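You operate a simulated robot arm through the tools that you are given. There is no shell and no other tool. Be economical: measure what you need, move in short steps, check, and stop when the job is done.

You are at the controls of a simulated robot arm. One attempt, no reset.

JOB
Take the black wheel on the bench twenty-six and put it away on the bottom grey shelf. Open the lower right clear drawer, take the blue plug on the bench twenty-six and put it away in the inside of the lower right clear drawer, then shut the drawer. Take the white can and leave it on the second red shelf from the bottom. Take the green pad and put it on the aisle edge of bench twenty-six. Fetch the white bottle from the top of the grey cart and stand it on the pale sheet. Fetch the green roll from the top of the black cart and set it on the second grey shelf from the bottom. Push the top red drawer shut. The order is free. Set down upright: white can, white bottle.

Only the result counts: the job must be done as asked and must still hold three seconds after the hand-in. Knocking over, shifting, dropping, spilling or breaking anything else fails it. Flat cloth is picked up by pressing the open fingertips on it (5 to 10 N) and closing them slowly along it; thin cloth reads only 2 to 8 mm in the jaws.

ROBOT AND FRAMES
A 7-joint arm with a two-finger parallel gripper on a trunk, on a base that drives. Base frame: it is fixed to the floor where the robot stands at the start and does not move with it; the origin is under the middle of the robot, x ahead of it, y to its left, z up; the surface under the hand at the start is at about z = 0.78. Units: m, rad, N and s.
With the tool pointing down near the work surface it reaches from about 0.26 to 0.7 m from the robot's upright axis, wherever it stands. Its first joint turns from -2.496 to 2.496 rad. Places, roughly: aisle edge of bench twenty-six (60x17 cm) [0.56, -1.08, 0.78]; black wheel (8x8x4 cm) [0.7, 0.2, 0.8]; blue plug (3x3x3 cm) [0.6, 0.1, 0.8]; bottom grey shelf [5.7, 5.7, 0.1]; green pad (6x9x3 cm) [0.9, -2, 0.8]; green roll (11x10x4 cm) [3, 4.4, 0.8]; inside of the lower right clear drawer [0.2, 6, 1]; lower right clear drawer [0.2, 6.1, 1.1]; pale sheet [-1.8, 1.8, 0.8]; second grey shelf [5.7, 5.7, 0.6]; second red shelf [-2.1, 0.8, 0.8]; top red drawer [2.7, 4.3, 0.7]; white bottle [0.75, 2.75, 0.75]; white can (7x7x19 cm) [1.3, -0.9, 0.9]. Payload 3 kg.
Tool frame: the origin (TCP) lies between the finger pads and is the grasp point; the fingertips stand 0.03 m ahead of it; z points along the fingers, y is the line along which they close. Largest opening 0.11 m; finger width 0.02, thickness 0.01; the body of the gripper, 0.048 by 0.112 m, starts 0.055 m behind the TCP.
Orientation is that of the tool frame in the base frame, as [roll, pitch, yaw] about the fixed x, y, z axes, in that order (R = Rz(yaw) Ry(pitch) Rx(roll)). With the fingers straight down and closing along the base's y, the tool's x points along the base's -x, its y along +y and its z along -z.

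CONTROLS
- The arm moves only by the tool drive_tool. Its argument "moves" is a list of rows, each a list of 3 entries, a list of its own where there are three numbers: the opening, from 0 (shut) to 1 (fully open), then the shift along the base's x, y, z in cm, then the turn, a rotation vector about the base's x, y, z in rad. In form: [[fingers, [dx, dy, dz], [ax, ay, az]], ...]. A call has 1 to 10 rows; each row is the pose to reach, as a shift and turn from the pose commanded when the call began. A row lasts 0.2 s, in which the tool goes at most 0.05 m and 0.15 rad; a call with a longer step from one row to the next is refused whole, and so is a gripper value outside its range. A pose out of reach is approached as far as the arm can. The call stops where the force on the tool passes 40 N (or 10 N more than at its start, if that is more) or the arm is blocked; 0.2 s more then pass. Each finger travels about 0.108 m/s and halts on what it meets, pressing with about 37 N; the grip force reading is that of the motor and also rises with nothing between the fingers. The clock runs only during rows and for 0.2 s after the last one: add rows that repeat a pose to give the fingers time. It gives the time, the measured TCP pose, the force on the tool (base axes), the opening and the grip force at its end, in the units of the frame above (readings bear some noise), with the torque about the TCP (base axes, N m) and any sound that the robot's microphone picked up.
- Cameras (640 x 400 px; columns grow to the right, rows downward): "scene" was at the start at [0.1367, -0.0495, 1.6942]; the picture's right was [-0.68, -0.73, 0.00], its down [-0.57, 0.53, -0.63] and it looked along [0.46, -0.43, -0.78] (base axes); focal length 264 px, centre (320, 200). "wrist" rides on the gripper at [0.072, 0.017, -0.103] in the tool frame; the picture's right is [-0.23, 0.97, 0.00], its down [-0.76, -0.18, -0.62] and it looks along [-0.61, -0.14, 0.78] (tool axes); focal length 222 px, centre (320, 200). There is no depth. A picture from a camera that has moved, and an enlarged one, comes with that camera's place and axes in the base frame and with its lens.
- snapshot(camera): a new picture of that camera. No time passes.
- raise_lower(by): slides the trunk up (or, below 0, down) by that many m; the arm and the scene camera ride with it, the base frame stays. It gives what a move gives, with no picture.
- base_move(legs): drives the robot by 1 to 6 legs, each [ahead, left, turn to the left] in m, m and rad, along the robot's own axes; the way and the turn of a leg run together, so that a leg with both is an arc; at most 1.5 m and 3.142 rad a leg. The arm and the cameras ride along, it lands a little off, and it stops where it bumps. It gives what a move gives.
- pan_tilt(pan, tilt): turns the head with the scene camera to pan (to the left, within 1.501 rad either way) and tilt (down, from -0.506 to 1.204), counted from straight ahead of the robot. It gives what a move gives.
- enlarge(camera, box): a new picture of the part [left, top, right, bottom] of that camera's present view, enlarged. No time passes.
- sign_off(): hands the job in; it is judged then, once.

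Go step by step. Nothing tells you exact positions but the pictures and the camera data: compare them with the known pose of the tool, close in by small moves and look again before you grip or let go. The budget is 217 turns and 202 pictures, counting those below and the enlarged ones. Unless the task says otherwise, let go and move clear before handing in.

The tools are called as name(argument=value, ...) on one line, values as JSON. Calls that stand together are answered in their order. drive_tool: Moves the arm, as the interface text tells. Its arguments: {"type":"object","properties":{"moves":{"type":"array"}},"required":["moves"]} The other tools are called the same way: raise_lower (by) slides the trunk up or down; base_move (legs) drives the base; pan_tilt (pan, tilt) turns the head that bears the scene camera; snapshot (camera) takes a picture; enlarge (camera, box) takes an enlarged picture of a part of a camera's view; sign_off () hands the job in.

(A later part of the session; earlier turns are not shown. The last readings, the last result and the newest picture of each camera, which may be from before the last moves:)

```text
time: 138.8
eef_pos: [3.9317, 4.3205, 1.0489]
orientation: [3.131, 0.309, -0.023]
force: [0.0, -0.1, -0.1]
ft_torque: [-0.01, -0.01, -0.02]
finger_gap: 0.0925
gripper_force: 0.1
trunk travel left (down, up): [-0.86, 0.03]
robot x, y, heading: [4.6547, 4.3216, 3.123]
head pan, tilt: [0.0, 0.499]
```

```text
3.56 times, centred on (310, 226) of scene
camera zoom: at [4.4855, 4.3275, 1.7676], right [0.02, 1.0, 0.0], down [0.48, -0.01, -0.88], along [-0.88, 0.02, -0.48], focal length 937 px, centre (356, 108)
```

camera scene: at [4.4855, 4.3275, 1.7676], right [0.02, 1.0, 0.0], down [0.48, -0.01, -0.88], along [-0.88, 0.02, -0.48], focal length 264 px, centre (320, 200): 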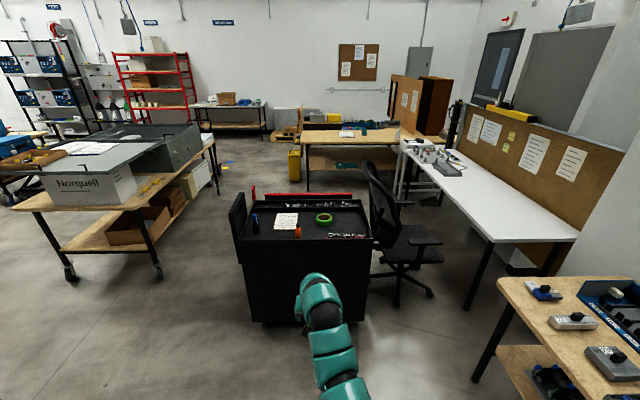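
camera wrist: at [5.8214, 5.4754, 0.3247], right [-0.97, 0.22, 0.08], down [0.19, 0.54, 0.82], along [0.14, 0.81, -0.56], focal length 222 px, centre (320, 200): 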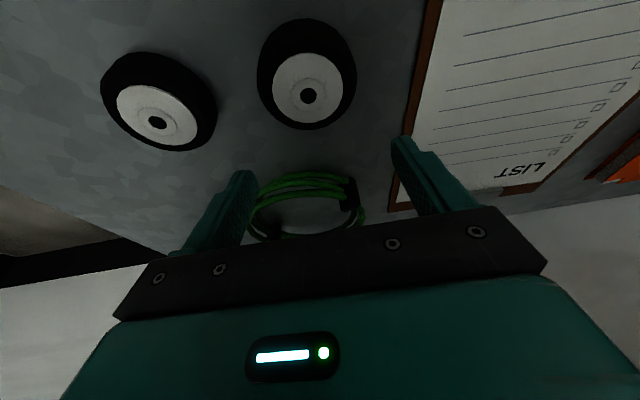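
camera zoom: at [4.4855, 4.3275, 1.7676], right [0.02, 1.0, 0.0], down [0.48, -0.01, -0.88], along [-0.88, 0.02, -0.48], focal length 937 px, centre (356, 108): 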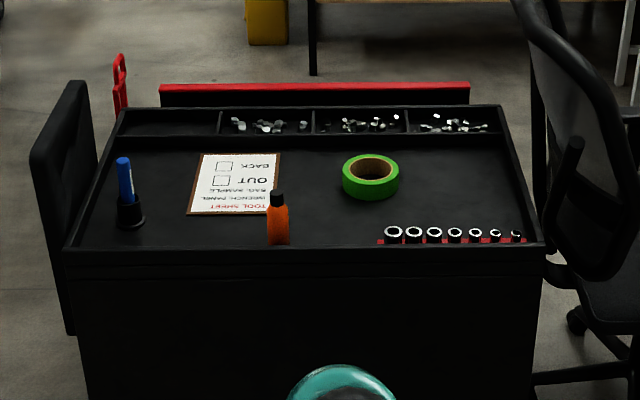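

The roll lies flat at about [3.02, 4.39], outer about 10.5 cm with a 7 cm hole, so I'll grip its side wall. I drive up to the cart.

base_move(legs=[[0, -0.095, 0.02], [0.92, 0, 0]])

pan_tilt(pan=0, tilt=0.9)

snapshot(camera="wrist")

snapshot(camera="scene")

```text
time: 144.4
eef_pos: [3.0072, 4.3752, 1.0492]
orientation: [3.129, 0.307, 0.016]
force: [0.8, 0.2, -0.3]
ft_torque: [-0.02, 0.0, -0.01]
finger_gap: 0.0925
gripper_force: 0.0
trunk travel left (down, up): [-0.86, 0.03]
robot x, y, heading: [3.7302, 4.4075, -3.116]
head pan, tilt: [0.0, 0.499]
```

```text
time: 145.3
eef_pos: [3.0071, 4.376, 1.0485]
orientation: [3.131, 0.308, 0.016]
force: [0.1, 1.3, 0.5]
ft_torque: [0.01, 0.01, 0.0]
finger_gap: 0.0923
gripper_force: 0.0
trunk travel left (down, up): [-0.86, 0.03]
robot x, y, heading: [3.7302, 4.4117, -3.117]
head pan, tilt: [0.0, 0.901]
```

```text
169 pictures are left
camera wrist: at [3.1071, 4.3622, 1.1245], right [-0.2, -0.98, 0.08], down [-0.54, 0.18, 0.82], along [-0.82, 0.12, -0.56], focal length 222 px, centre (320, 200)
```

wrist: 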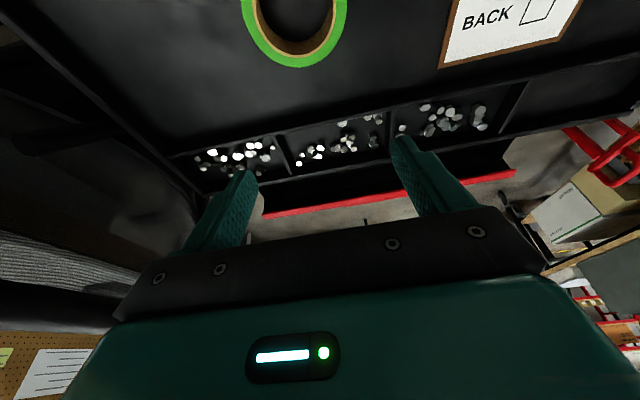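

```text
168 pictures are left
camera scene: at [3.5758, 4.4052, 1.7339], right [-0.02, 1.0, 0.0], down [0.78, 0.02, -0.62], along [-0.62, -0.01, -0.78], focal length 264 px, centre (320, 200)
```

scene: 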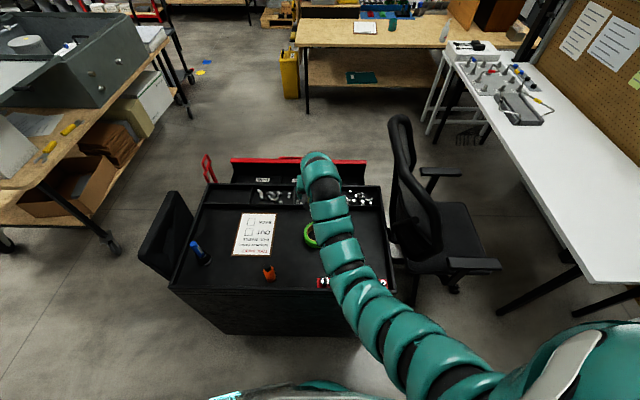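

Roll centre refined to [3.024, 4.38]; its +y wall is at y≈4.425. I line up and go down to just above first.

drive_tool(moves=[[0.55, [0.8, 3, -2], [0, 0, 0]], [0.55, [1.7, 4.9, -5], [0, 0, 0]], [0.55, [1.7, 4.9, -9], [0, 0, 0]], [0.55, [1.7, 4.9, -13], [0, 0, 0]], [0.55, [1.7, 4.9, -16], [0, 0, 0]], [0.55, [1.7, 4.9, -16], [0, 0, 0]]])

snapshot(camera="wrist")

```text
time: 146.7
eef_pos: [3.0248, 4.426, 0.8885]
orientation: [3.132, 0.31, 0.017]
force: [-0.4, -0.3, 0.2]
ft_torque: [-0.02, -0.02, -0.04]
finger_gap: 0.0604
gripper_force: 0.1
trunk travel left (down, up): [-0.86, 0.03]
robot x, y, heading: [3.7332, 4.4063, -3.121]
head pan, tilt: [0.0, 0.901]
```

```text
167 pictures are left
camera wrist: at [3.1236, 4.4114, 0.9645], right [-0.2, -0.98, 0.08], down [-0.54, 0.18, 0.82], along [-0.82, 0.12, -0.56], focal length 222 px, centre (320, 200)
```

wrist: 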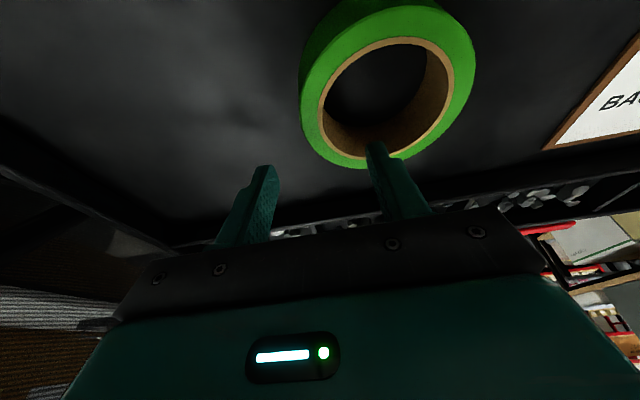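

Alignment is good: inner finger over the hole, outer finger outside the wall. Descending and closing.

drive_tool(moves=[[0.55, [0, -0.4, -3], [0, 0, 0]], [0.55, [0, -0.4, -5.5], [0, 0, 0]], [0.55, [0, -0.4, -7], [0, 0, 0]], [0.55, [0, -0.4, -7], [0, 0, 0]], [0.3, [0, -0.4, -7], [0, 0, 0]], [0.1, [0, -0.4, -7], [0, 0, 0]], [0.05, [0, -0.4, -7], [0, 0, 0]], [0.05, [0, -0.4, -7], [0, 0, 0]]])

snapshot(camera="wrist")

```text
time: 147.3
eef_pos: [3.0223, 4.4203, 0.8423]
orientation: [3.132, 0.309, 0.019]
force: [-0.9, -1.2, 0.5]
ft_torque: [0.08, -0.07, 0.0]
finger_gap: 0.0615
gripper_force: 0.4
trunk travel left (down, up): [-0.86, 0.03]
robot x, y, heading: [3.7291, 4.4056, -3.117]
head pan, tilt: [0.0, 0.901]
stopped in row 3: the force on the tool passed its limit at 137 N (the readings are from after the stop); the commanded pose is now the measured one
```

```text
166 pictures are left
camera wrist: at [3.1231, 4.4068, 0.9176], right [-0.2, -0.98, 0.08], down [-0.54, 0.17, 0.82], along [-0.82, 0.12, -0.56], focal length 222 px, centre (320, 200)
```

wrist: 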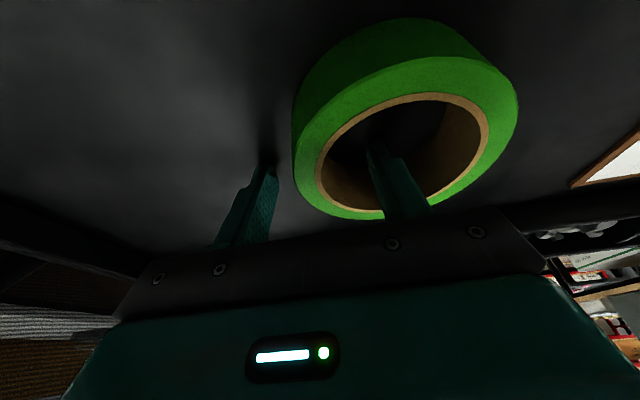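

The fingertips touched the cart top (z≈0.81), so the roll is 0.81–0.85 high. One finger is in the hole, the other outside; I raise 3 mm and close.

drive_tool(moves=[[0.55, [0, 0, 0.4], [0, 0, 0]], [0.4, [0, 0, 0.4], [0, 0, 0]], [0.25, [0, 0, 0.4], [0, 0, 0]], [0.1, [0, 0, 0.4], [0, 0, 0]], [0.05, [0, 0, 0.4], [0, 0, 0]], [0.05, [0, 0, 0.4], [0, 0, 0]]])

snapshot(camera="wrist")

```text
time: 148.7
eef_pos: [3.0213, 4.4213, 0.8438]
orientation: [3.133, 0.308, 0.016]
force: [-0.3, 1.0, -0.2]
ft_torque: [0.05, 0.01, -0.04]
finger_gap: 0.0157
gripper_force: 36.6
trunk travel left (down, up): [-0.86, 0.03]
robot x, y, heading: [3.7322, 4.4064, -3.12]
head pan, tilt: [0.0, 0.901]
```

```text
165 pictures are left
camera wrist: at [3.1214, 4.4072, 0.9199], right [-0.2, -0.98, 0.08], down [-0.54, 0.17, 0.82], along [-0.82, 0.12, -0.56], focal length 222 px, centre (320, 200)
```

wrist: 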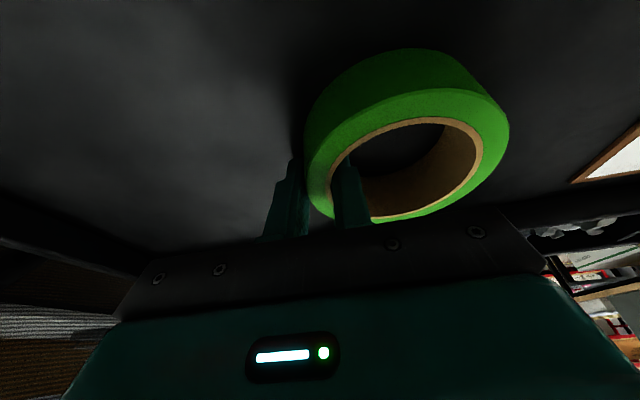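

The wall is gripped (15.7 mm, 37 N). Lifting and backing away, then going back to the grey shelf.

drive_tool(moves=[[0.05, [0, 0, 1], [0, 0, 0]], [0.05, [0, 0, 4], [0, 0, 0]], [0.05, [0, 0, 8], [0, 0, 0]], [0.05, [0, 0, 12], [0, 0, 0]], [0.05, [0, 0, 16], [0, 0, 0]], [0.05, [0, 0, 19], [0, 0, 0]]])

base_move(legs=[[-1.0, 0, 0]])

snapshot(camera="wrist")

snapshot(camera="scene")

```text
time: 150.1
eef_pos: [3.0213, 4.4206, 1.0353]
orientation: [3.134, 0.308, 0.018]
force: [-0.3, 0.2, -1.2]
ft_torque: [0.06, -0.01, -0.04]
finger_gap: 0.0157
gripper_force: 37.3
trunk travel left (down, up): [-0.86, 0.03]
robot x, y, heading: [3.731, 4.409, -3.12]
head pan, tilt: [0.0, 0.901]
```

```text
time: 155.2
eef_pos: [4.0105, 4.4388, 1.0337]
orientation: [3.132, 0.309, 0.025]
force: [0.5, 0.1, -0.1]
ft_torque: [0.06, 0.01, -0.02]
finger_gap: 0.0157
gripper_force: 37.2
trunk travel left (down, up): [-0.86, 0.03]
robot x, y, heading: [4.7227, 4.4286, -3.109]
head pan, tilt: [0.0, 0.901]
```

```text
164 pictures are left
camera wrist: at [4.1112, 4.4269, 1.1097], right [-0.19, -0.98, 0.08], down [-0.54, 0.17, 0.82], along [-0.82, 0.11, -0.56], focal length 222 px, centre (320, 200)
```

wrist: 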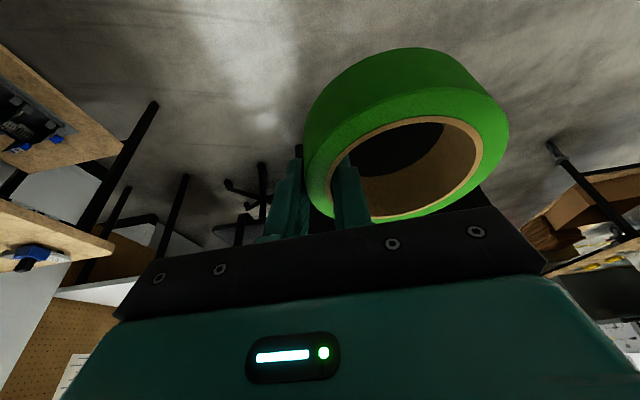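

```text
163 pictures are left
camera scene: at [4.5654, 4.4284, 1.7338], right [-0.03, 1.0, 0.0], down [0.78, 0.02, -0.62], along [-0.62, -0.02, -0.78], focal length 264 px, centre (320, 200)
```

scene: 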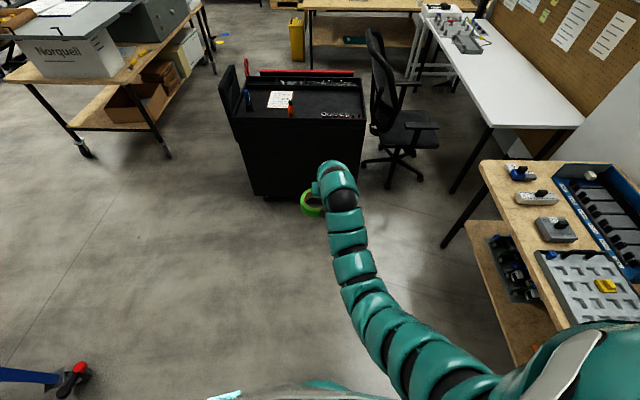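

The roll is secure and the cart unmoved. Going back to the shelf front.

base_move(legs=[[-1.08, 0.0, 0], [0, 0, -1.605]])

raise_lower(by=-0.28)

pan_tilt(pan=0, tilt=0.7)

snapshot(camera="scene")

snapshot(camera="wrist")

```text
time: 164.5
eef_pos: [5.7849, 5.1653, 1.0334]
orientation: [3.132, 0.31, -1.548]
force: [-0.4, 0.6, -1.1]
ft_torque: [0.0, -0.04, 0.01]
finger_gap: 0.0156
gripper_force: 36.9
trunk travel left (down, up): [-0.86, 0.03]
robot x, y, heading: [5.7744, 4.4576, 1.594]
head pan, tilt: [0.0, 0.901]
```

```text
time: 167.3
eef_pos: [5.7844, 5.1665, 0.7538]
orientation: [3.132, 0.309, -1.547]
force: [-0.4, -0.8, -1.0]
ft_torque: [0.01, -0.05, -0.01]
finger_gap: 0.0157
gripper_force: 36.9
trunk travel left (down, up): [-0.58, 0.31]
robot x, y, heading: [5.7731, 4.4577, 1.601]
head pan, tilt: [0.0, 0.901]
```

```text
time: 168.0
eef_pos: [5.785, 5.1659, 0.7531]
orientation: [3.131, 0.309, -1.546]
force: [-0.2, 1.0, -0.8]
ft_torque: [-0.02, -0.04, -0.02]
finger_gap: 0.0157
gripper_force: 36.6
trunk travel left (down, up): [-0.58, 0.31]
robot x, y, heading: [5.7767, 4.4555, 1.601]
head pan, tilt: [0.0, 0.7]
```

```text
162 pictures are left
camera scene: at [5.7723, 4.6246, 1.4699], right [1.0, 0.03, 0.0], down [0.02, -0.64, -0.76], along [-0.02, 0.76, -0.64], focal length 264 px, centre (320, 200)
```

scene: 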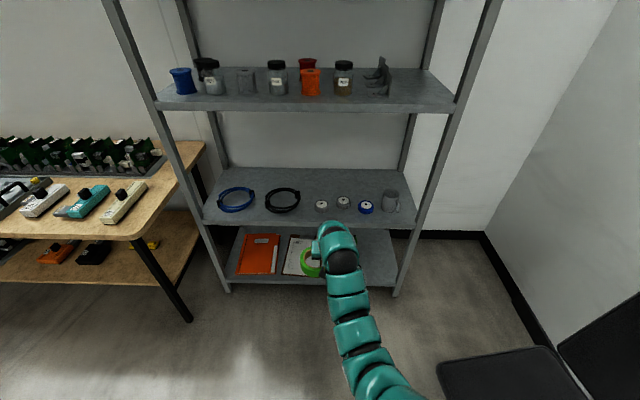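

```text
161 pictures are left
camera wrist: at [5.7714, 5.0659, 0.8296], right [-0.98, 0.19, 0.08], down [0.17, 0.54, 0.82], along [0.11, 0.82, -0.56], focal length 222 px, centre (320, 200)
```

wrist: 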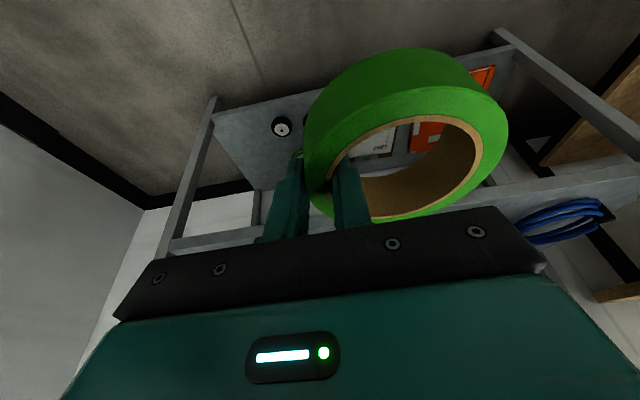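

Let me zoom on the second shelf to pick the exact free spot.

enlarge(camera="scene", box=[190, 150, 430, 300])

```text
2.67 times, centred on (310, 225) of scene
camera zoom: at [5.7723, 4.6246, 1.4699], right [1.0, 0.03, 0.0], down [0.02, -0.64, -0.76], along [-0.02, 0.76, -0.64], focal length 703 px, centre (347, 133)
```

zoom: 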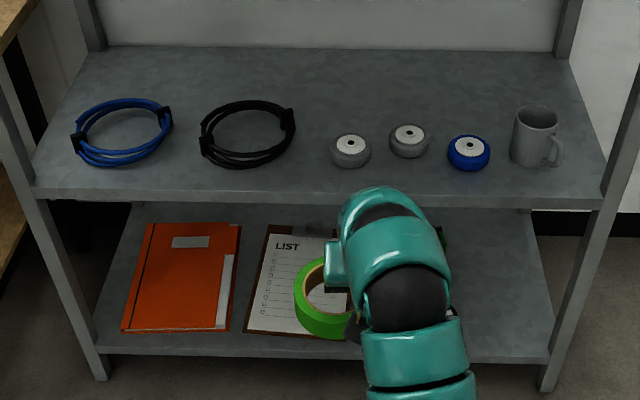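

Free area is behind the small wheels; target for the roll centre about [5.85, 5.755]. I drive in with the roll above the wheels.

base_move(legs=[[0, -0.12, -0.03], [0.5, 0, 0]])

drive_tool(moves=[[0.05, [0, 2, 0], [0, 0, 0]], [0.05, [0, 4, 0], [0, 0, 0]], [0.05, [0, 6, 0], [0, 0, 0]], [0.05, [0, 8, 0], [0, 0, 0]], [0.05, [0, 9, 0], [0, 0, 0]]])

snapshot(camera="scene")

snapshot(camera="wrist")

```text
time: 171.3
eef_pos: [5.9223, 5.5699, 0.7543]
orientation: [3.131, 0.312, -1.57]
force: [0.4, 0.0, -1.0]
ft_torque: [0.08, -0.05, -0.04]
finger_gap: 0.0156
gripper_force: 37.5
trunk travel left (down, up): [-0.58, 0.31]
robot x, y, heading: [5.8964, 4.8588, 1.578]
head pan, tilt: [0.0, 0.7]
stopped in leg 2: the robot was blocked; the commanded pose is now the measured one
```

```text
time: 172.5
eef_pos: [5.923, 5.6605, 0.7538]
orientation: [3.132, 0.308, -1.571]
force: [0.6, 0.5, -0.2]
ft_torque: [-0.03, -0.02, -0.01]
finger_gap: 0.0156
gripper_force: 37.0
trunk travel left (down, up): [-0.58, 0.31]
robot x, y, heading: [5.8968, 4.8621, 1.576]
head pan, tilt: [0.0, 0.7]
```

```text
159 pictures are left
camera scene: at [5.8975, 5.0289, 1.4699], right [1.0, 0.0, 0.0], down [0.0, -0.64, -0.76], along [0.0, 0.76, -0.64], focal length 264 px, centre (320, 200)
```

scene: 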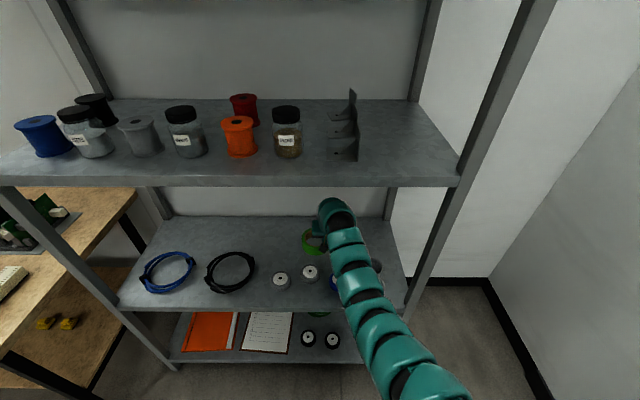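

```text
158 pictures are left
camera wrist: at [5.9064, 5.5599, 0.8294], right [-0.97, 0.21, 0.08], down [0.18, 0.54, 0.82], along [0.13, 0.82, -0.56], focal length 222 px, centre (320, 200)
```

wrist: 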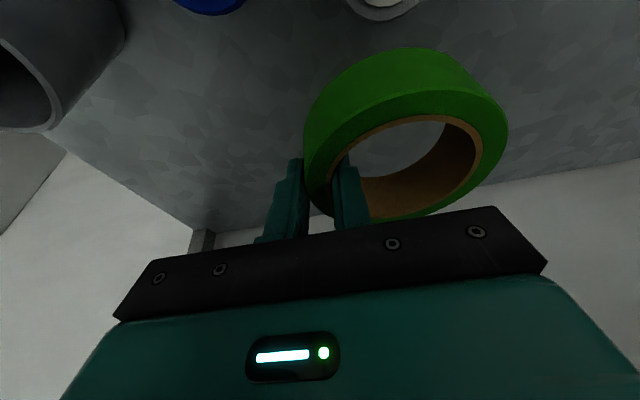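

The base was blocked at y≈4.86 but the arm still extends freely. I check the chair on my right, then extend the arm further.

pan_tilt(pan=-0.9, tilt=0.8)

snapshot(camera="scene")

drive_tool(moves=[[0.05, [0, 2, 0], [0, 0, 0]], [0.05, [0, 4, 0], [0, 0, 0]], [0.05, [0, 6, 0], [0, 0, 0]], [0.05, [0, 8.5, 0], [0, 0, 0]], [0.05, [0, 8.5, 0], [0, 0, 0]]])

```text
time: 173.7
eef_pos: [5.9238, 5.6583, 0.7545]
orientation: [3.132, 0.31, -1.571]
force: [-0.3, -0.1, -0.6]
ft_torque: [0.0, -0.03, 0.01]
finger_gap: 0.0155
gripper_force: 37.0
trunk travel left (down, up): [-0.58, 0.31]
robot x, y, heading: [5.8984, 4.8587, 1.575]
head pan, tilt: [-0.901, 0.799]
```

```text
157 pictures are left
camera scene: at [5.9609, 4.9943, 1.4617], right [0.62, -0.78, 0.0], down [-0.56, -0.45, -0.7], along [0.54, 0.44, -0.72], focal length 264 px, centre (320, 200)
```

scene: 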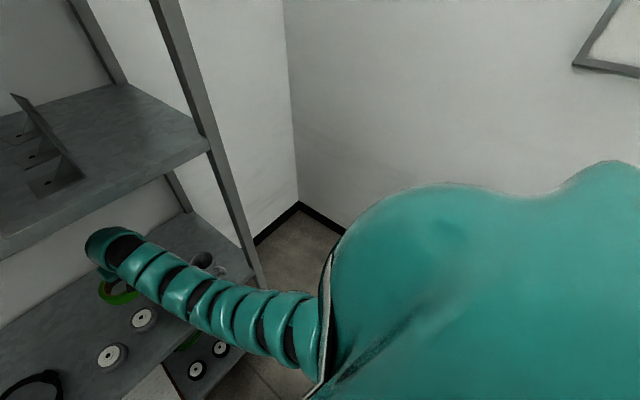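

```text
time: 174.9
eef_pos: [5.924, 5.7067, 0.7568]
orientation: [3.133, 0.31, -1.571]
force: [1.2, -0.2, -0.7]
ft_torque: [0.03, -0.05, 0.02]
finger_gap: 0.0154
gripper_force: 36.9
out of reach, approached as far as the arm can: row 3, 4, 5
trunk travel left (down, up): [-0.58, 0.31]
robot x, y, heading: [5.8988, 4.8638, 1.573]
head pan, tilt: [-0.901, 0.799]
```

The roll is now behind the small wheels. I shift 3 cm left away from the mug and lower gently.

drive_tool(moves=[[0.05, [-1.5, 0, -1], [0, 0, 0]], [0.05, [-3, 0, -2], [0, 0, 0]], [0.05, [-3, 0, -4.5], [0, 0, 0]], [0.05, [-3, 0, -7], [0, 0, 0]], [0.05, [-3, 0, -9], [0, 0, 0]], [0.05, [-3, 0, -9.8], [0, 0, 0]], [0.05, [-3, 0, -9.8], [0, 0, 0]]])

snapshot(camera="wrist")

snapshot(camera="scene")

```text
time: 176.5
eef_pos: [5.9019, 5.6744, 0.6899]
orientation: [3.13, 0.313, -1.571]
force: [-0.2, 0.1, -1.3]
ft_torque: [0.01, -0.04, 0.01]
finger_gap: 0.0157
gripper_force: 37.4
out of reach, approached as far as the arm can: row 1, 2, 3, 4, 5, 6, 7
trunk travel left (down, up): [-0.58, 0.31]
robot x, y, heading: [5.8975, 4.8583, 1.573]
head pan, tilt: [-0.901, 0.799]
```

```text
156 pictures are left
camera wrist: at [5.8862, 5.5744, 0.7653], right [-0.97, 0.21, 0.08], down [0.18, 0.54, 0.82], along [0.13, 0.82, -0.56], focal length 222 px, centre (320, 200)
```

wrist: 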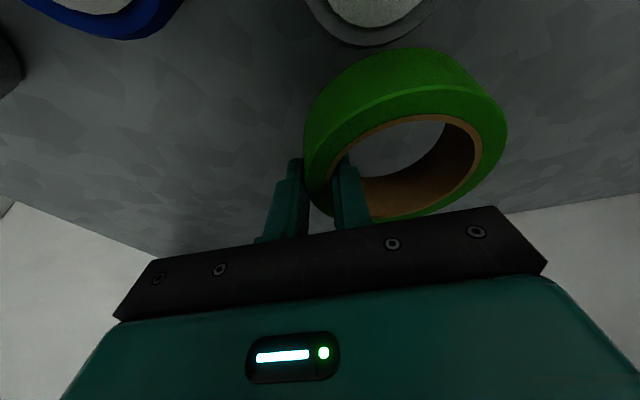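

```text
155 pictures are left
camera scene: at [5.9608, 4.9941, 1.4617], right [0.62, -0.78, 0.0], down [-0.56, -0.45, -0.7], along [0.54, 0.44, -0.72], focal length 264 px, centre (320, 200)
```

scene: 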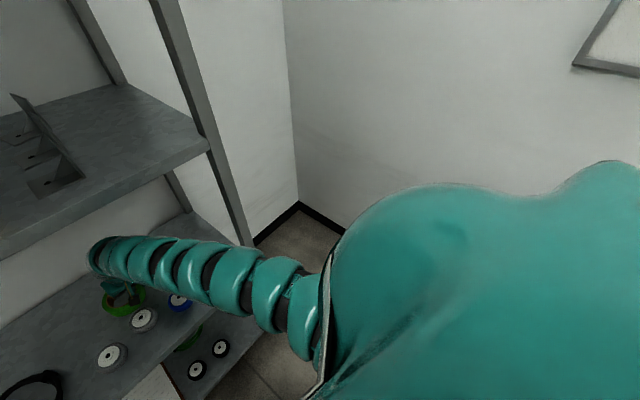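

The arm is at its reach limit when low, so the roll is too near the grey wheel. I raise and stretch the arm, then lower the trunk instead.

drive_tool(moves=[[0.05, [0, 0, 3], [0, 0, 0]], [0.05, [0, 1, 6], [0, 0, 0]], [0.05, [-0.5, 3, 8], [0, 0, 0]], [0.05, [-1, 4.5, 9], [0, 0, 0]], [0.05, [-1, 5.5, 10], [0, 0, 0]], [0.05, [-1, 5.5, 10], [0, 0, 0]]])

```text
time: 177.9
eef_pos: [5.8914, 5.7082, 0.7939]
orientation: [3.13, 0.311, -1.571]
force: [-0.1, -0.5, -1.3]
ft_torque: [-0.01, -0.06, -0.01]
finger_gap: 0.0155
gripper_force: 36.9
out of reach, approached as far as the arm can: row 4, 5, 6
trunk travel left (down, up): [-0.58, 0.31]
robot x, y, heading: [5.8986, 4.8624, 1.571]
head pan, tilt: [-0.901, 0.799]
```

y is 5.708 now. Lowering the trunk 13 cm.

raise_lower(by=-0.13)

snapshot(camera="wrist")

snapshot(camera="scene")

```text
time: 179.5
eef_pos: [5.892, 5.7063, 0.6637]
orientation: [3.131, 0.311, -1.572]
force: [-0.7, -0.1, -1.2]
ft_torque: [-0.04, -0.07, -0.02]
finger_gap: 0.0157
gripper_force: 37.2
trunk travel left (down, up): [-0.45, 0.44]
robot x, y, heading: [5.8964, 4.8592, 1.578]
head pan, tilt: [-0.901, 0.799]
```

```text
154 pictures are left
camera wrist: at [5.8749, 5.6069, 0.7392], right [-0.97, 0.21, 0.08], down [0.18, 0.54, 0.82], along [0.13, 0.82, -0.56], focal length 222 px, centre (320, 200)
```

wrist: 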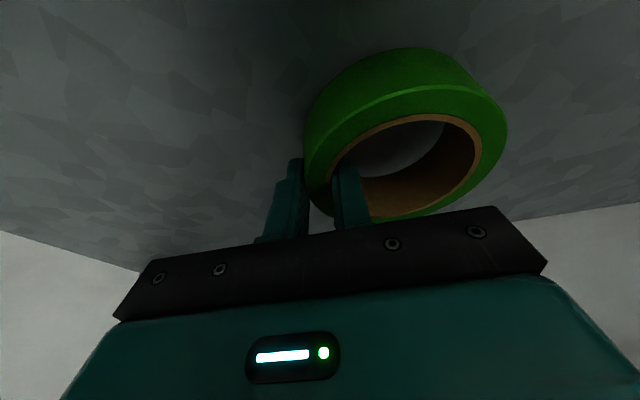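

```text
153 pictures are left
camera scene: at [5.9608, 4.9941, 1.3317], right [0.62, -0.78, 0.0], down [-0.56, -0.45, -0.7], along [0.54, 0.44, -0.72], focal length 264 px, centre (320, 200)
```

scene: 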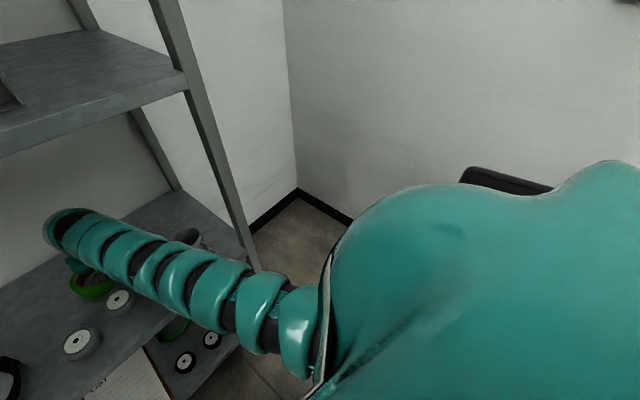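

Close to the surface; lowering a little more with force checks.

raise_lower(by=-0.012)

raise_lower(by=-0.006)

```text
time: 180.1
eef_pos: [5.8921, 5.7065, 0.6557]
orientation: [3.129, 0.316, -1.573]
force: [1.0, 2.9, 21.3]
ft_torque: [-0.92, 0.5, 0.0]
finger_gap: 0.0156
gripper_force: 37.0
trunk travel left (down, up): [-0.438, 0.452]
robot x, y, heading: [5.8977, 4.8619, 1.576]
head pan, tilt: [-0.901, 0.799]
```

```text
time: 180.8
eef_pos: [5.8908, 5.7094, 0.6527]
orientation: [3.129, 0.324, -1.572]
force: [-0.6, 2.9, 13.3]
ft_torque: [-0.04, -0.05, 0.02]
finger_gap: 0.016
gripper_force: 36.8
trunk travel left (down, up): [-0.432, 0.458]
robot x, y, heading: [5.8977, 4.8621, 1.573]
head pan, tilt: [-0.901, 0.799]
stopped: the force on the tool passed its limit at 42 N (the readings are from after the stop); the commanded pose is now the measured one
```

Contact with the shelf. I open the fingers slightly, then rise with the trunk.

drive_tool(moves=[[0.2, [0, 0, 0], [0, 0, 0]], [0.35, [0, 0, 0], [0, 0, 0]], [0.4, [0, 0, 0], [0, 0, 0]], [0.4, [0, 0, 0], [0, 0, 0]]])

raise_lower(by=0.1)

snapshot(camera="wrist")

```text
time: 181.8
eef_pos: [5.8876, 5.7071, 0.6519]
orientation: [3.129, 0.322, -1.568]
force: [-22.5, 1.6, 23.7]
ft_torque: [0.04, 0.23, -0.01]
finger_gap: 0.0331
gripper_force: 0.0
trunk travel left (down, up): [-0.432, 0.458]
robot x, y, heading: [5.8939, 4.8629, 1.579]
head pan, tilt: [-0.901, 0.799]
```

```text
time: 183.1
eef_pos: [5.8918, 5.7088, 0.7485]
orientation: [3.13, 0.318, -1.572]
force: [-0.2, 0.3, -0.2]
ft_torque: [0.01, 0.0, 0.03]
finger_gap: 0.0443
gripper_force: 0.0
trunk travel left (down, up): [-0.532, 0.358]
robot x, y, heading: [5.8976, 4.8636, 1.572]
head pan, tilt: [-0.901, 0.799]
```

```text
152 pictures are left
camera wrist: at [5.875, 5.6085, 0.8234], right [-0.97, 0.21, 0.08], down [0.18, 0.53, 0.83], along [0.13, 0.82, -0.56], focal length 222 px, centre (320, 200)
```

wrist: 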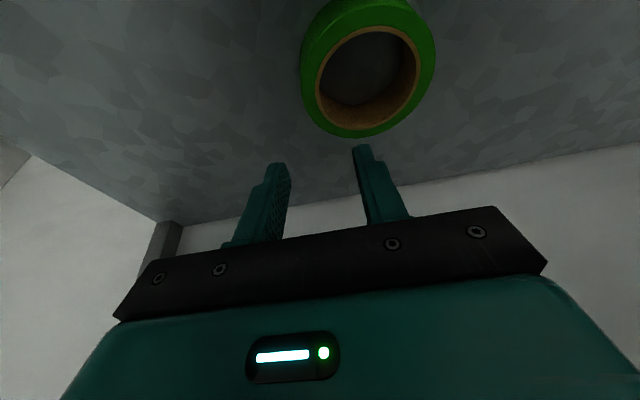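

The roll lies flat on the shelf. I back out and check the shelf.

base_move(legs=[[-0.6, 0, 0]])

raise_lower(by=0.33)

pan_tilt(pan=-0.2, tilt=0.65)

snapshot(camera="scene")

```text
time: 186.5
eef_pos: [5.8992, 5.1153, 0.7482]
orientation: [3.13, 0.318, -1.579]
force: [-0.4, -0.5, 0.3]
ft_torque: [0.01, -0.02, -0.03]
finger_gap: 0.0439
gripper_force: 0.1
trunk travel left (down, up): [-0.532, 0.358]
robot x, y, heading: [5.8966, 4.2674, 1.569]
head pan, tilt: [-0.901, 0.799]
```

```text
time: 189.7
eef_pos: [5.8989, 5.1145, 1.0786]
orientation: [3.132, 0.318, -1.58]
force: [-0.1, -0.3, 0.5]
ft_torque: [-0.01, -0.01, -0.02]
finger_gap: 0.044
gripper_force: 0.1
trunk travel left (down, up): [-0.862, 0.028]
robot x, y, heading: [5.8935, 4.2662, 1.565]
head pan, tilt: [-0.901, 0.799]
```

```text
time: 190.8
eef_pos: [5.8989, 5.1151, 1.0795]
orientation: [3.13, 0.318, -1.578]
force: [0.5, -0.1, -0.3]
ft_torque: [0.0, 0.0, 0.03]
finger_gap: 0.0441
gripper_force: 0.1
trunk travel left (down, up): [-0.862, 0.028]
robot x, y, heading: [5.8977, 4.2643, 1.567]
head pan, tilt: [-0.201, 0.649]
```

```text
151 pictures are left
camera scene: at [5.9162, 4.4348, 1.7566], right [0.98, -0.21, 0.0], down [-0.12, -0.59, -0.8], along [0.16, 0.78, -0.6], focal length 264 px, centre (320, 200)
```

scene: 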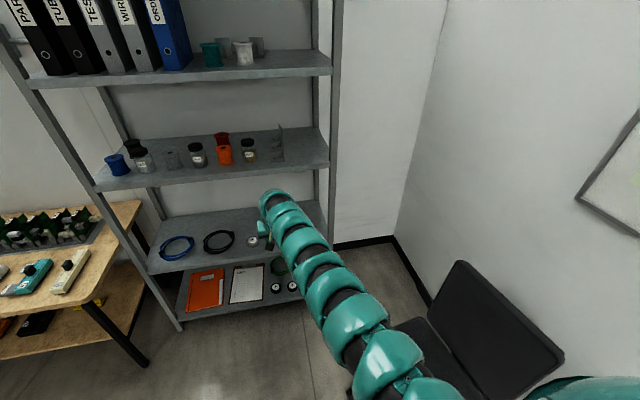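

Everything on the shelf looks in place. Next is pushing the red drawer: I fold the arm with a closed gripper, then drive around to the cart's west side facing +x.

drive_tool(moves=[[0.4, [0, -4, -2], [0, 0, 0]], [0.3, [0, -8, -4], [0, 0, 0]], [0.1, [0, -12, -6], [0, 0, 0]], [0, [0, -16, -7], [0, 0, 0]], [0, [0, -20, -8], [0, 0, 0]], [0, [0, -24, -9], [0, 0, 0]], [0, [0, -28, -9], [0, 0, 0]], [0, [0, -32, -9], [0, 0, 0]]])

base_move(legs=[[0, 1.2, 0], [0, 0, -1.567], [-0.7, 0, 0], [0, -0.87, 0]])

pan_tilt(pan=1.5, tilt=0.7)

snapshot(camera="scene")

```text
time: 192.6
eef_pos: [5.8996, 4.7933, 0.988]
orientation: [3.132, 0.317, -1.581]
force: [0.9, 0.5, 1.3]
ft_torque: [-0.01, 0.01, -0.02]
finger_gap: 0.0
gripper_force: 36.7
trunk travel left (down, up): [-0.862, 0.028]
robot x, y, heading: [5.8995, 4.2693, 1.568]
head pan, tilt: [-0.201, 0.649]
```

```text
time: 210.0
eef_pos: [4.5433, 3.4054, 0.9882]
orientation: [3.131, 0.318, -3.141]
force: [0.5, 1.6, 0.3]
ft_torque: [0.02, 0.02, -0.02]
finger_gap: 0.0
gripper_force: 36.9
trunk travel left (down, up): [-0.862, 0.028]
robot x, y, heading: [4.0142, 3.4016, 0.008]
head pan, tilt: [-0.201, 0.649]
```

```text
time: 211.8
eef_pos: [4.544, 3.4046, 0.9878]
orientation: [3.13, 0.318, -3.14]
force: [0.4, -0.5, 0.6]
ft_torque: [0.0, 0.0, 0.01]
finger_gap: 0.0
gripper_force: 36.9
trunk travel left (down, up): [-0.862, 0.028]
robot x, y, heading: [4.0178, 3.3992, 0.005]
head pan, tilt: [1.499, 0.7]
```

```text
150 pictures are left
camera scene: at [4.1032, 3.4892, 1.7523], right [1.0, -0.07, 0.0], down [-0.04, -0.64, -0.77], along [0.05, 0.76, -0.64], focal length 264 px, centre (320, 200)
```

scene: 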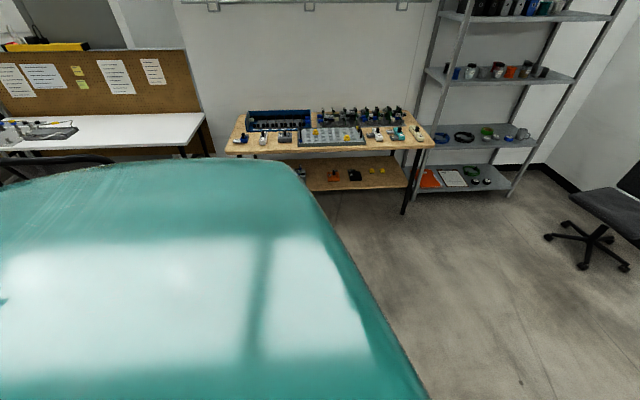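

Roll and wheel stay on the shelf. Now I reverse through the corridor to the cart's west side.

base_move(legs=[[-1.2, 0, 0], [-1.1, 0, 0]])

pan_tilt(pan=0.7, tilt=0.7)

snapshot(camera="scene")

```text
time: 223.0
eef_pos: [2.2644, 3.415, 0.9887]
orientation: [3.133, 0.317, 3.121]
force: [-0.7, -0.4, 0.9]
ft_torque: [-0.03, 0.02, 0.0]
finger_gap: 0.0
gripper_force: 37.0
trunk travel left (down, up): [-0.862, 0.028]
robot x, y, heading: [1.7355, 3.421, -0.014]
head pan, tilt: [1.499, 0.7]
```

```text
time: 224.1
eef_pos: [2.2636, 3.4162, 0.9876]
orientation: [3.131, 0.316, 3.121]
force: [0.8, -1.0, -0.4]
ft_torque: [-0.02, -0.03, -0.01]
finger_gap: 0.0
gripper_force: 37.0
trunk travel left (down, up): [-0.862, 0.028]
robot x, y, heading: [1.7395, 3.4247, -0.018]
head pan, tilt: [0.7, 0.7]
```

```text
149 pictures are left
camera scene: at [1.8838, 3.4783, 1.7523], right [0.63, -0.78, 0.0], down [-0.5, -0.41, -0.76], along [0.59, 0.48, -0.64], focal length 264 px, centre (320, 200)
```

scene: 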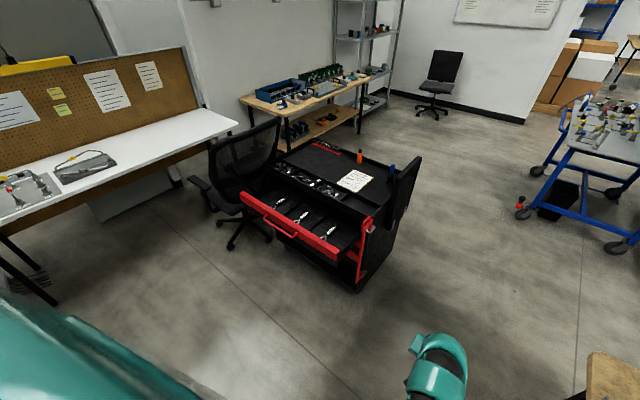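

The drawer front is at x≈2.52, y 3.89–4.58. I strafe in front of its middle and look closely.

base_move(legs=[[0, 0.83, 0.018]])

pan_tilt(pan=0, tilt=0.8)

snapshot(camera="scene")

snapshot(camera="wrist")

```text
time: 228.5
eef_pos: [2.2753, 4.2488, 0.9885]
orientation: [3.13, 0.318, 3.127]
force: [-0.2, 1.0, -0.9]
ft_torque: [0.02, 0.01, -0.02]
finger_gap: 0.0002
gripper_force: 37.0
trunk travel left (down, up): [-0.862, 0.028]
robot x, y, heading: [1.7513, 4.2538, -0.008]
head pan, tilt: [0.7, 0.7]
```

```text
time: 229.6
eef_pos: [2.2755, 4.2488, 0.9875]
orientation: [3.131, 0.318, 3.128]
force: [0.6, -0.7, -0.1]
ft_torque: [0.02, -0.04, 0.01]
finger_gap: 0.0001
gripper_force: 36.9
trunk travel left (down, up): [-0.862, 0.028]
robot x, y, heading: [1.7452, 4.2559, -0.013]
head pan, tilt: [0.0, 0.799]
```

```text
148 pictures are left
camera scene: at [1.9103, 4.2535, 1.744], right [-0.01, -1.0, 0.0], down [-0.72, 0.01, -0.7], along [0.7, -0.01, -0.72], focal length 264 px, centre (320, 200)
```

scene: 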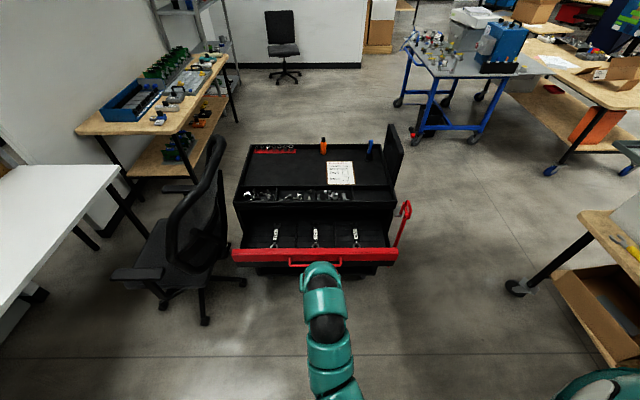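

```text
147 pictures are left
camera wrist: at [2.1742, 4.2664, 1.0624], right [0.23, 0.97, 0.08], down [0.53, -0.19, 0.83], along [0.82, -0.14, -0.56], focal length 222 px, centre (320, 200)
```

wrist: 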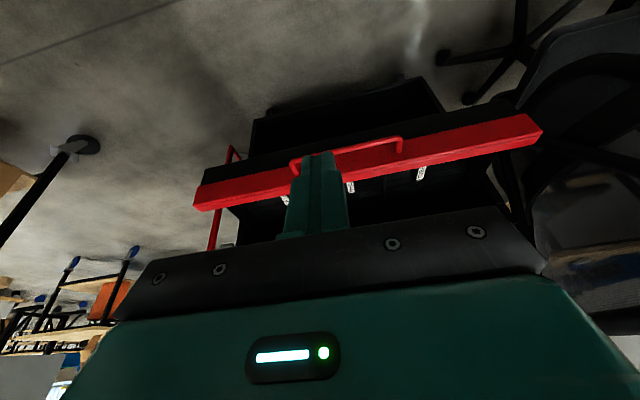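

I lower the closed fingers to about z 0.735 in front of the drawer's handle.

drive_tool(moves=[[0, [0, 0, -4], [0, 0, 0]], [0, [0, 0, -8], [0, 0, 0]], [0, [0, 0, -12], [0, 0, 0]], [0, [0, 0, -16], [0, 0, 0]], [0, [0, 0, -20], [0, 0, 0]], [0, [0, 0, -23.5], [0, 0, 0]], [0, [4, 0, -23.5], [0, 0, 0]], [0, [8, 0, -23.5], [0, 0, 0]]])

snapshot(camera="wrist")

enlarge(camera="scene", box=[220, 170, 420, 295])

```text
time: 231.4
eef_pos: [2.3576, 4.2482, 0.7498]
orientation: [3.132, 0.316, 3.127]
force: [-0.3, 0.4, 0.8]
ft_torque: [0.01, -0.01, -0.01]
finger_gap: 0.0002
gripper_force: 37.0
trunk travel left (down, up): [-0.862, 0.028]
robot x, y, heading: [1.7501, 4.2519, -0.01]
head pan, tilt: [0.0, 0.799]
```

```text
146 pictures are left
camera wrist: at [2.2555, 4.2667, 0.8258], right [0.23, 0.97, 0.08], down [0.53, -0.19, 0.83], along [0.82, -0.15, -0.56], focal length 222 px, centre (320, 200)
```

wrist: 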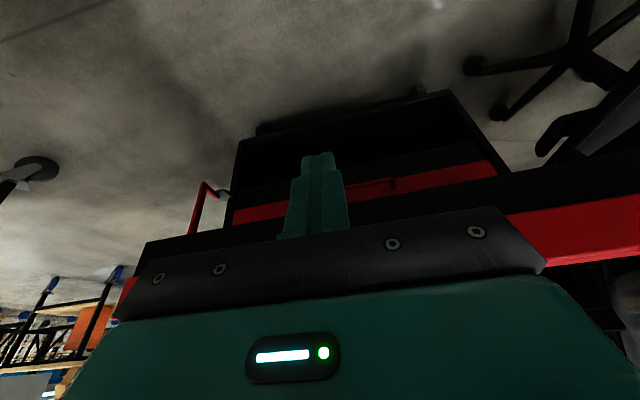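

```text
3.20 times, centred on (320, 232) of scene
camera zoom: at [1.9114, 4.2535, 1.7439], right [-0.01, -1.0, 0.0], down [-0.72, 0.01, -0.7], along [0.7, -0.01, -0.72], focal length 843 px, centre (320, 96)
```

zoom: 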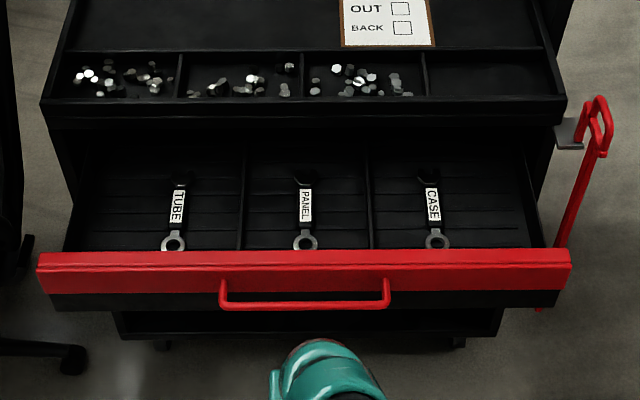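

The red panel spans z≈0.72–0.77, so my fingertips are at the right height. Pushing forward in small steps.

drive_tool(moves=[[0, [2, 0, -0.5], [0, 0, 0]], [0, [4, 0, -0.5], [0, 0, 0]], [0, [6, 0, -0.5], [0, 0, 0]], [0, [8, 0, -0.5], [0, 0, 0]], [0, [9.5, 0, -0.5], [0, 0, 0]], [0, [11, 0, -0.5], [0, 0, 0]], [0, [12.5, 0, -0.5], [0, 0, 0]], [0, [14, 0, -0.5], [0, 0, 0]]])

snapshot(camera="wrist")

enlarge(camera="scene", box=[220, 130, 420, 255])

```text
time: 233.2
eef_pos: [2.4349, 4.2501, 0.7566]
orientation: [3.129, 0.32, 3.128]
force: [0.6, -0.6, -0.7]
ft_torque: [0.0, -0.03, 0.02]
finger_gap: 0.0002
gripper_force: 36.6
out of reach, approached as far as the arm can: row 4, 5, 6, 7, 8
trunk travel left (down, up): [-0.862, 0.028]
robot x, y, heading: [1.7511, 4.2526, -0.01]
head pan, tilt: [0.0, 0.799]
```

```text
144 pictures are left
camera wrist: at [2.3337, 4.2677, 0.8319], right [0.23, 0.97, 0.08], down [0.53, -0.19, 0.83], along [0.82, -0.14, -0.55], focal length 222 px, centre (320, 200)
```

wrist: 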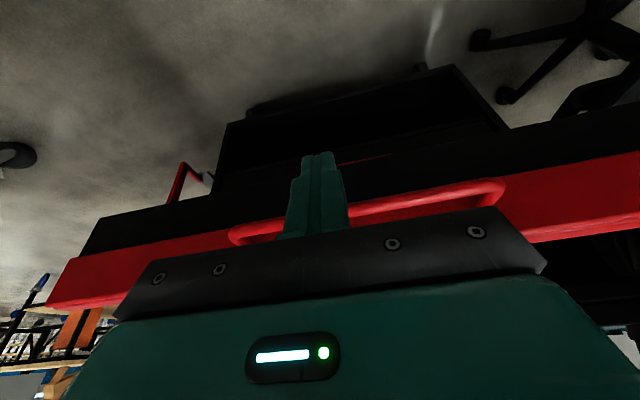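

```text
3.20 times, centred on (320, 192) of scene
camera zoom: at [1.9107, 4.2536, 1.744], right [-0.01, -1.0, 0.0], down [-0.72, 0.01, -0.7], along [0.7, -0.01, -0.72], focal length 843 px, centre (320, 224)
```

zoom: 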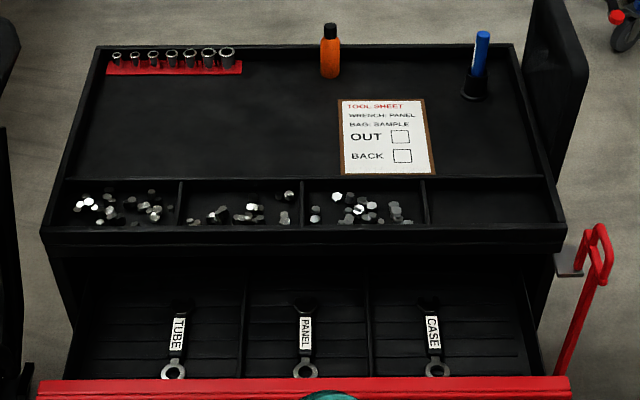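

The arm is at its limit, so I push with the base in short legs.

base_move(legs=[[0.15, 0, 0]])

enlarge(camera="scene", box=[220, 170, 420, 295])

```text
time: 234.6
eef_pos: [2.5833, 4.2491, 0.7563]
orientation: [3.131, 0.314, 3.129]
force: [0.0, 0.2, -0.1]
ft_torque: [0.0, 0.0, 0.04]
finger_gap: 0.0
gripper_force: 37.2
trunk travel left (down, up): [-0.862, 0.028]
robot x, y, heading: [1.8964, 4.2529, -0.01]
head pan, tilt: [0.0, 0.799]
```

```text
3.20 times, centred on (320, 232) of scene
camera zoom: at [2.06, 4.2523, 1.7438], right [-0.01, -1.0, 0.0], down [-0.72, 0.01, -0.7], along [0.7, -0.01, -0.72], focal length 843 px, centre (320, 96)
```

zoom: 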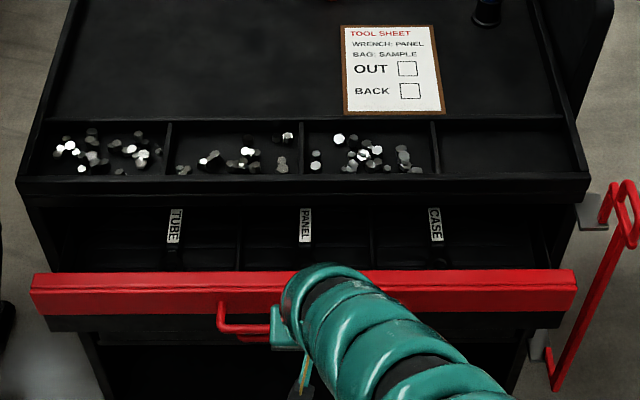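

The drawer is sliding in smoothly; about 10 cm remain.

base_move(legs=[[0.09, 0, 0]])

base_move(legs=[[0.02, 0, 0]])

enlarge(camera="scene", box=[220, 170, 420, 295])

```text
time: 235.7
eef_pos: [2.6741, 4.2508, 0.7565]
orientation: [3.132, 0.318, 3.132]
force: [1.1, 0.1, 0.6]
ft_torque: [0.03, 0.04, 0.02]
finger_gap: 0.0
gripper_force: 37.6
trunk travel left (down, up): [-0.862, 0.028]
robot x, y, heading: [1.987, 4.2501, -0.005]
head pan, tilt: [0.0, 0.799]
```

```text
time: 236.5
eef_pos: [2.6953, 4.2488, 0.756]
orientation: [3.131, 0.32, 3.131]
force: [0.3, -0.4, -0.3]
ft_torque: [-0.02, 0.0, -0.01]
finger_gap: 0.0003
gripper_force: 37.4
trunk travel left (down, up): [-0.862, 0.028]
robot x, y, heading: [2.0082, 4.2495, -0.006]
head pan, tilt: [0.0, 0.799]
```

```text
3.20 times, centred on (320, 232) of scene
camera zoom: at [2.1699, 4.2518, 1.7439], right [-0.01, -1.0, 0.0], down [-0.72, 0.01, -0.7], along [0.7, -0.01, -0.72], focal length 843 px, centre (320, 96)
```

zoom: 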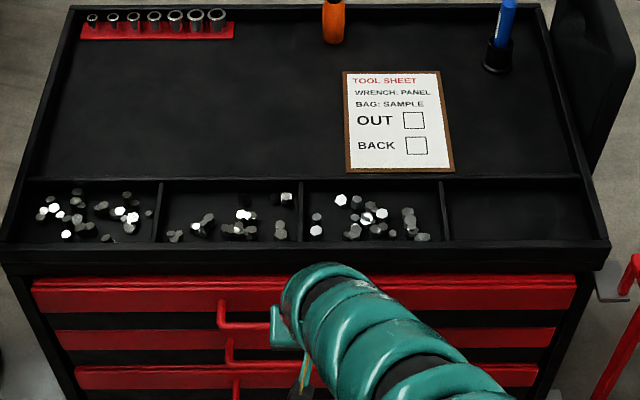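

Nearly shut. Another small push to feel the end stop.

base_move(legs=[[0.015, 0, 0]])

base_move(legs=[[0.01, 0, 0]])

enlarge(camera="scene", box=[220, 170, 420, 295])

```text
time: 237.2
eef_pos: [2.7095, 4.2493, 0.7574]
orientation: [3.128, 0.319, 3.13]
force: [0.8, 0.4, -0.2]
ft_torque: [-0.01, 0.0, -0.01]
finger_gap: 0.0002
gripper_force: 36.9
trunk travel left (down, up): [-0.862, 0.028]
robot x, y, heading: [2.0219, 4.2507, -0.007]
head pan, tilt: [0.0, 0.799]
```

```text
time: 238.0
eef_pos: [2.7126, 4.2488, 0.7559]
orientation: [3.13, 0.312, 3.134]
force: [-39.5, 3.0, -7.0]
ft_torque: [0.33, 0.77, 0.21]
finger_gap: 0.0
gripper_force: 36.6
trunk travel left (down, up): [-0.862, 0.028]
robot x, y, heading: [2.0283, 4.2486, -0.007]
head pan, tilt: [0.0, 0.799]
```

```text
3.20 times, centred on (320, 232) of scene
camera zoom: at [2.1896, 4.2517, 1.7442], right [-0.01, -1.0, 0.0], down [-0.72, 0.01, -0.7], along [0.7, -0.01, -0.72], focal length 843 px, centre (320, 96)
```

zoom: 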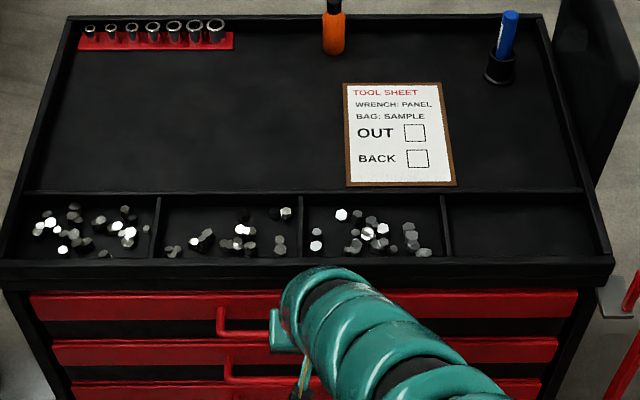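

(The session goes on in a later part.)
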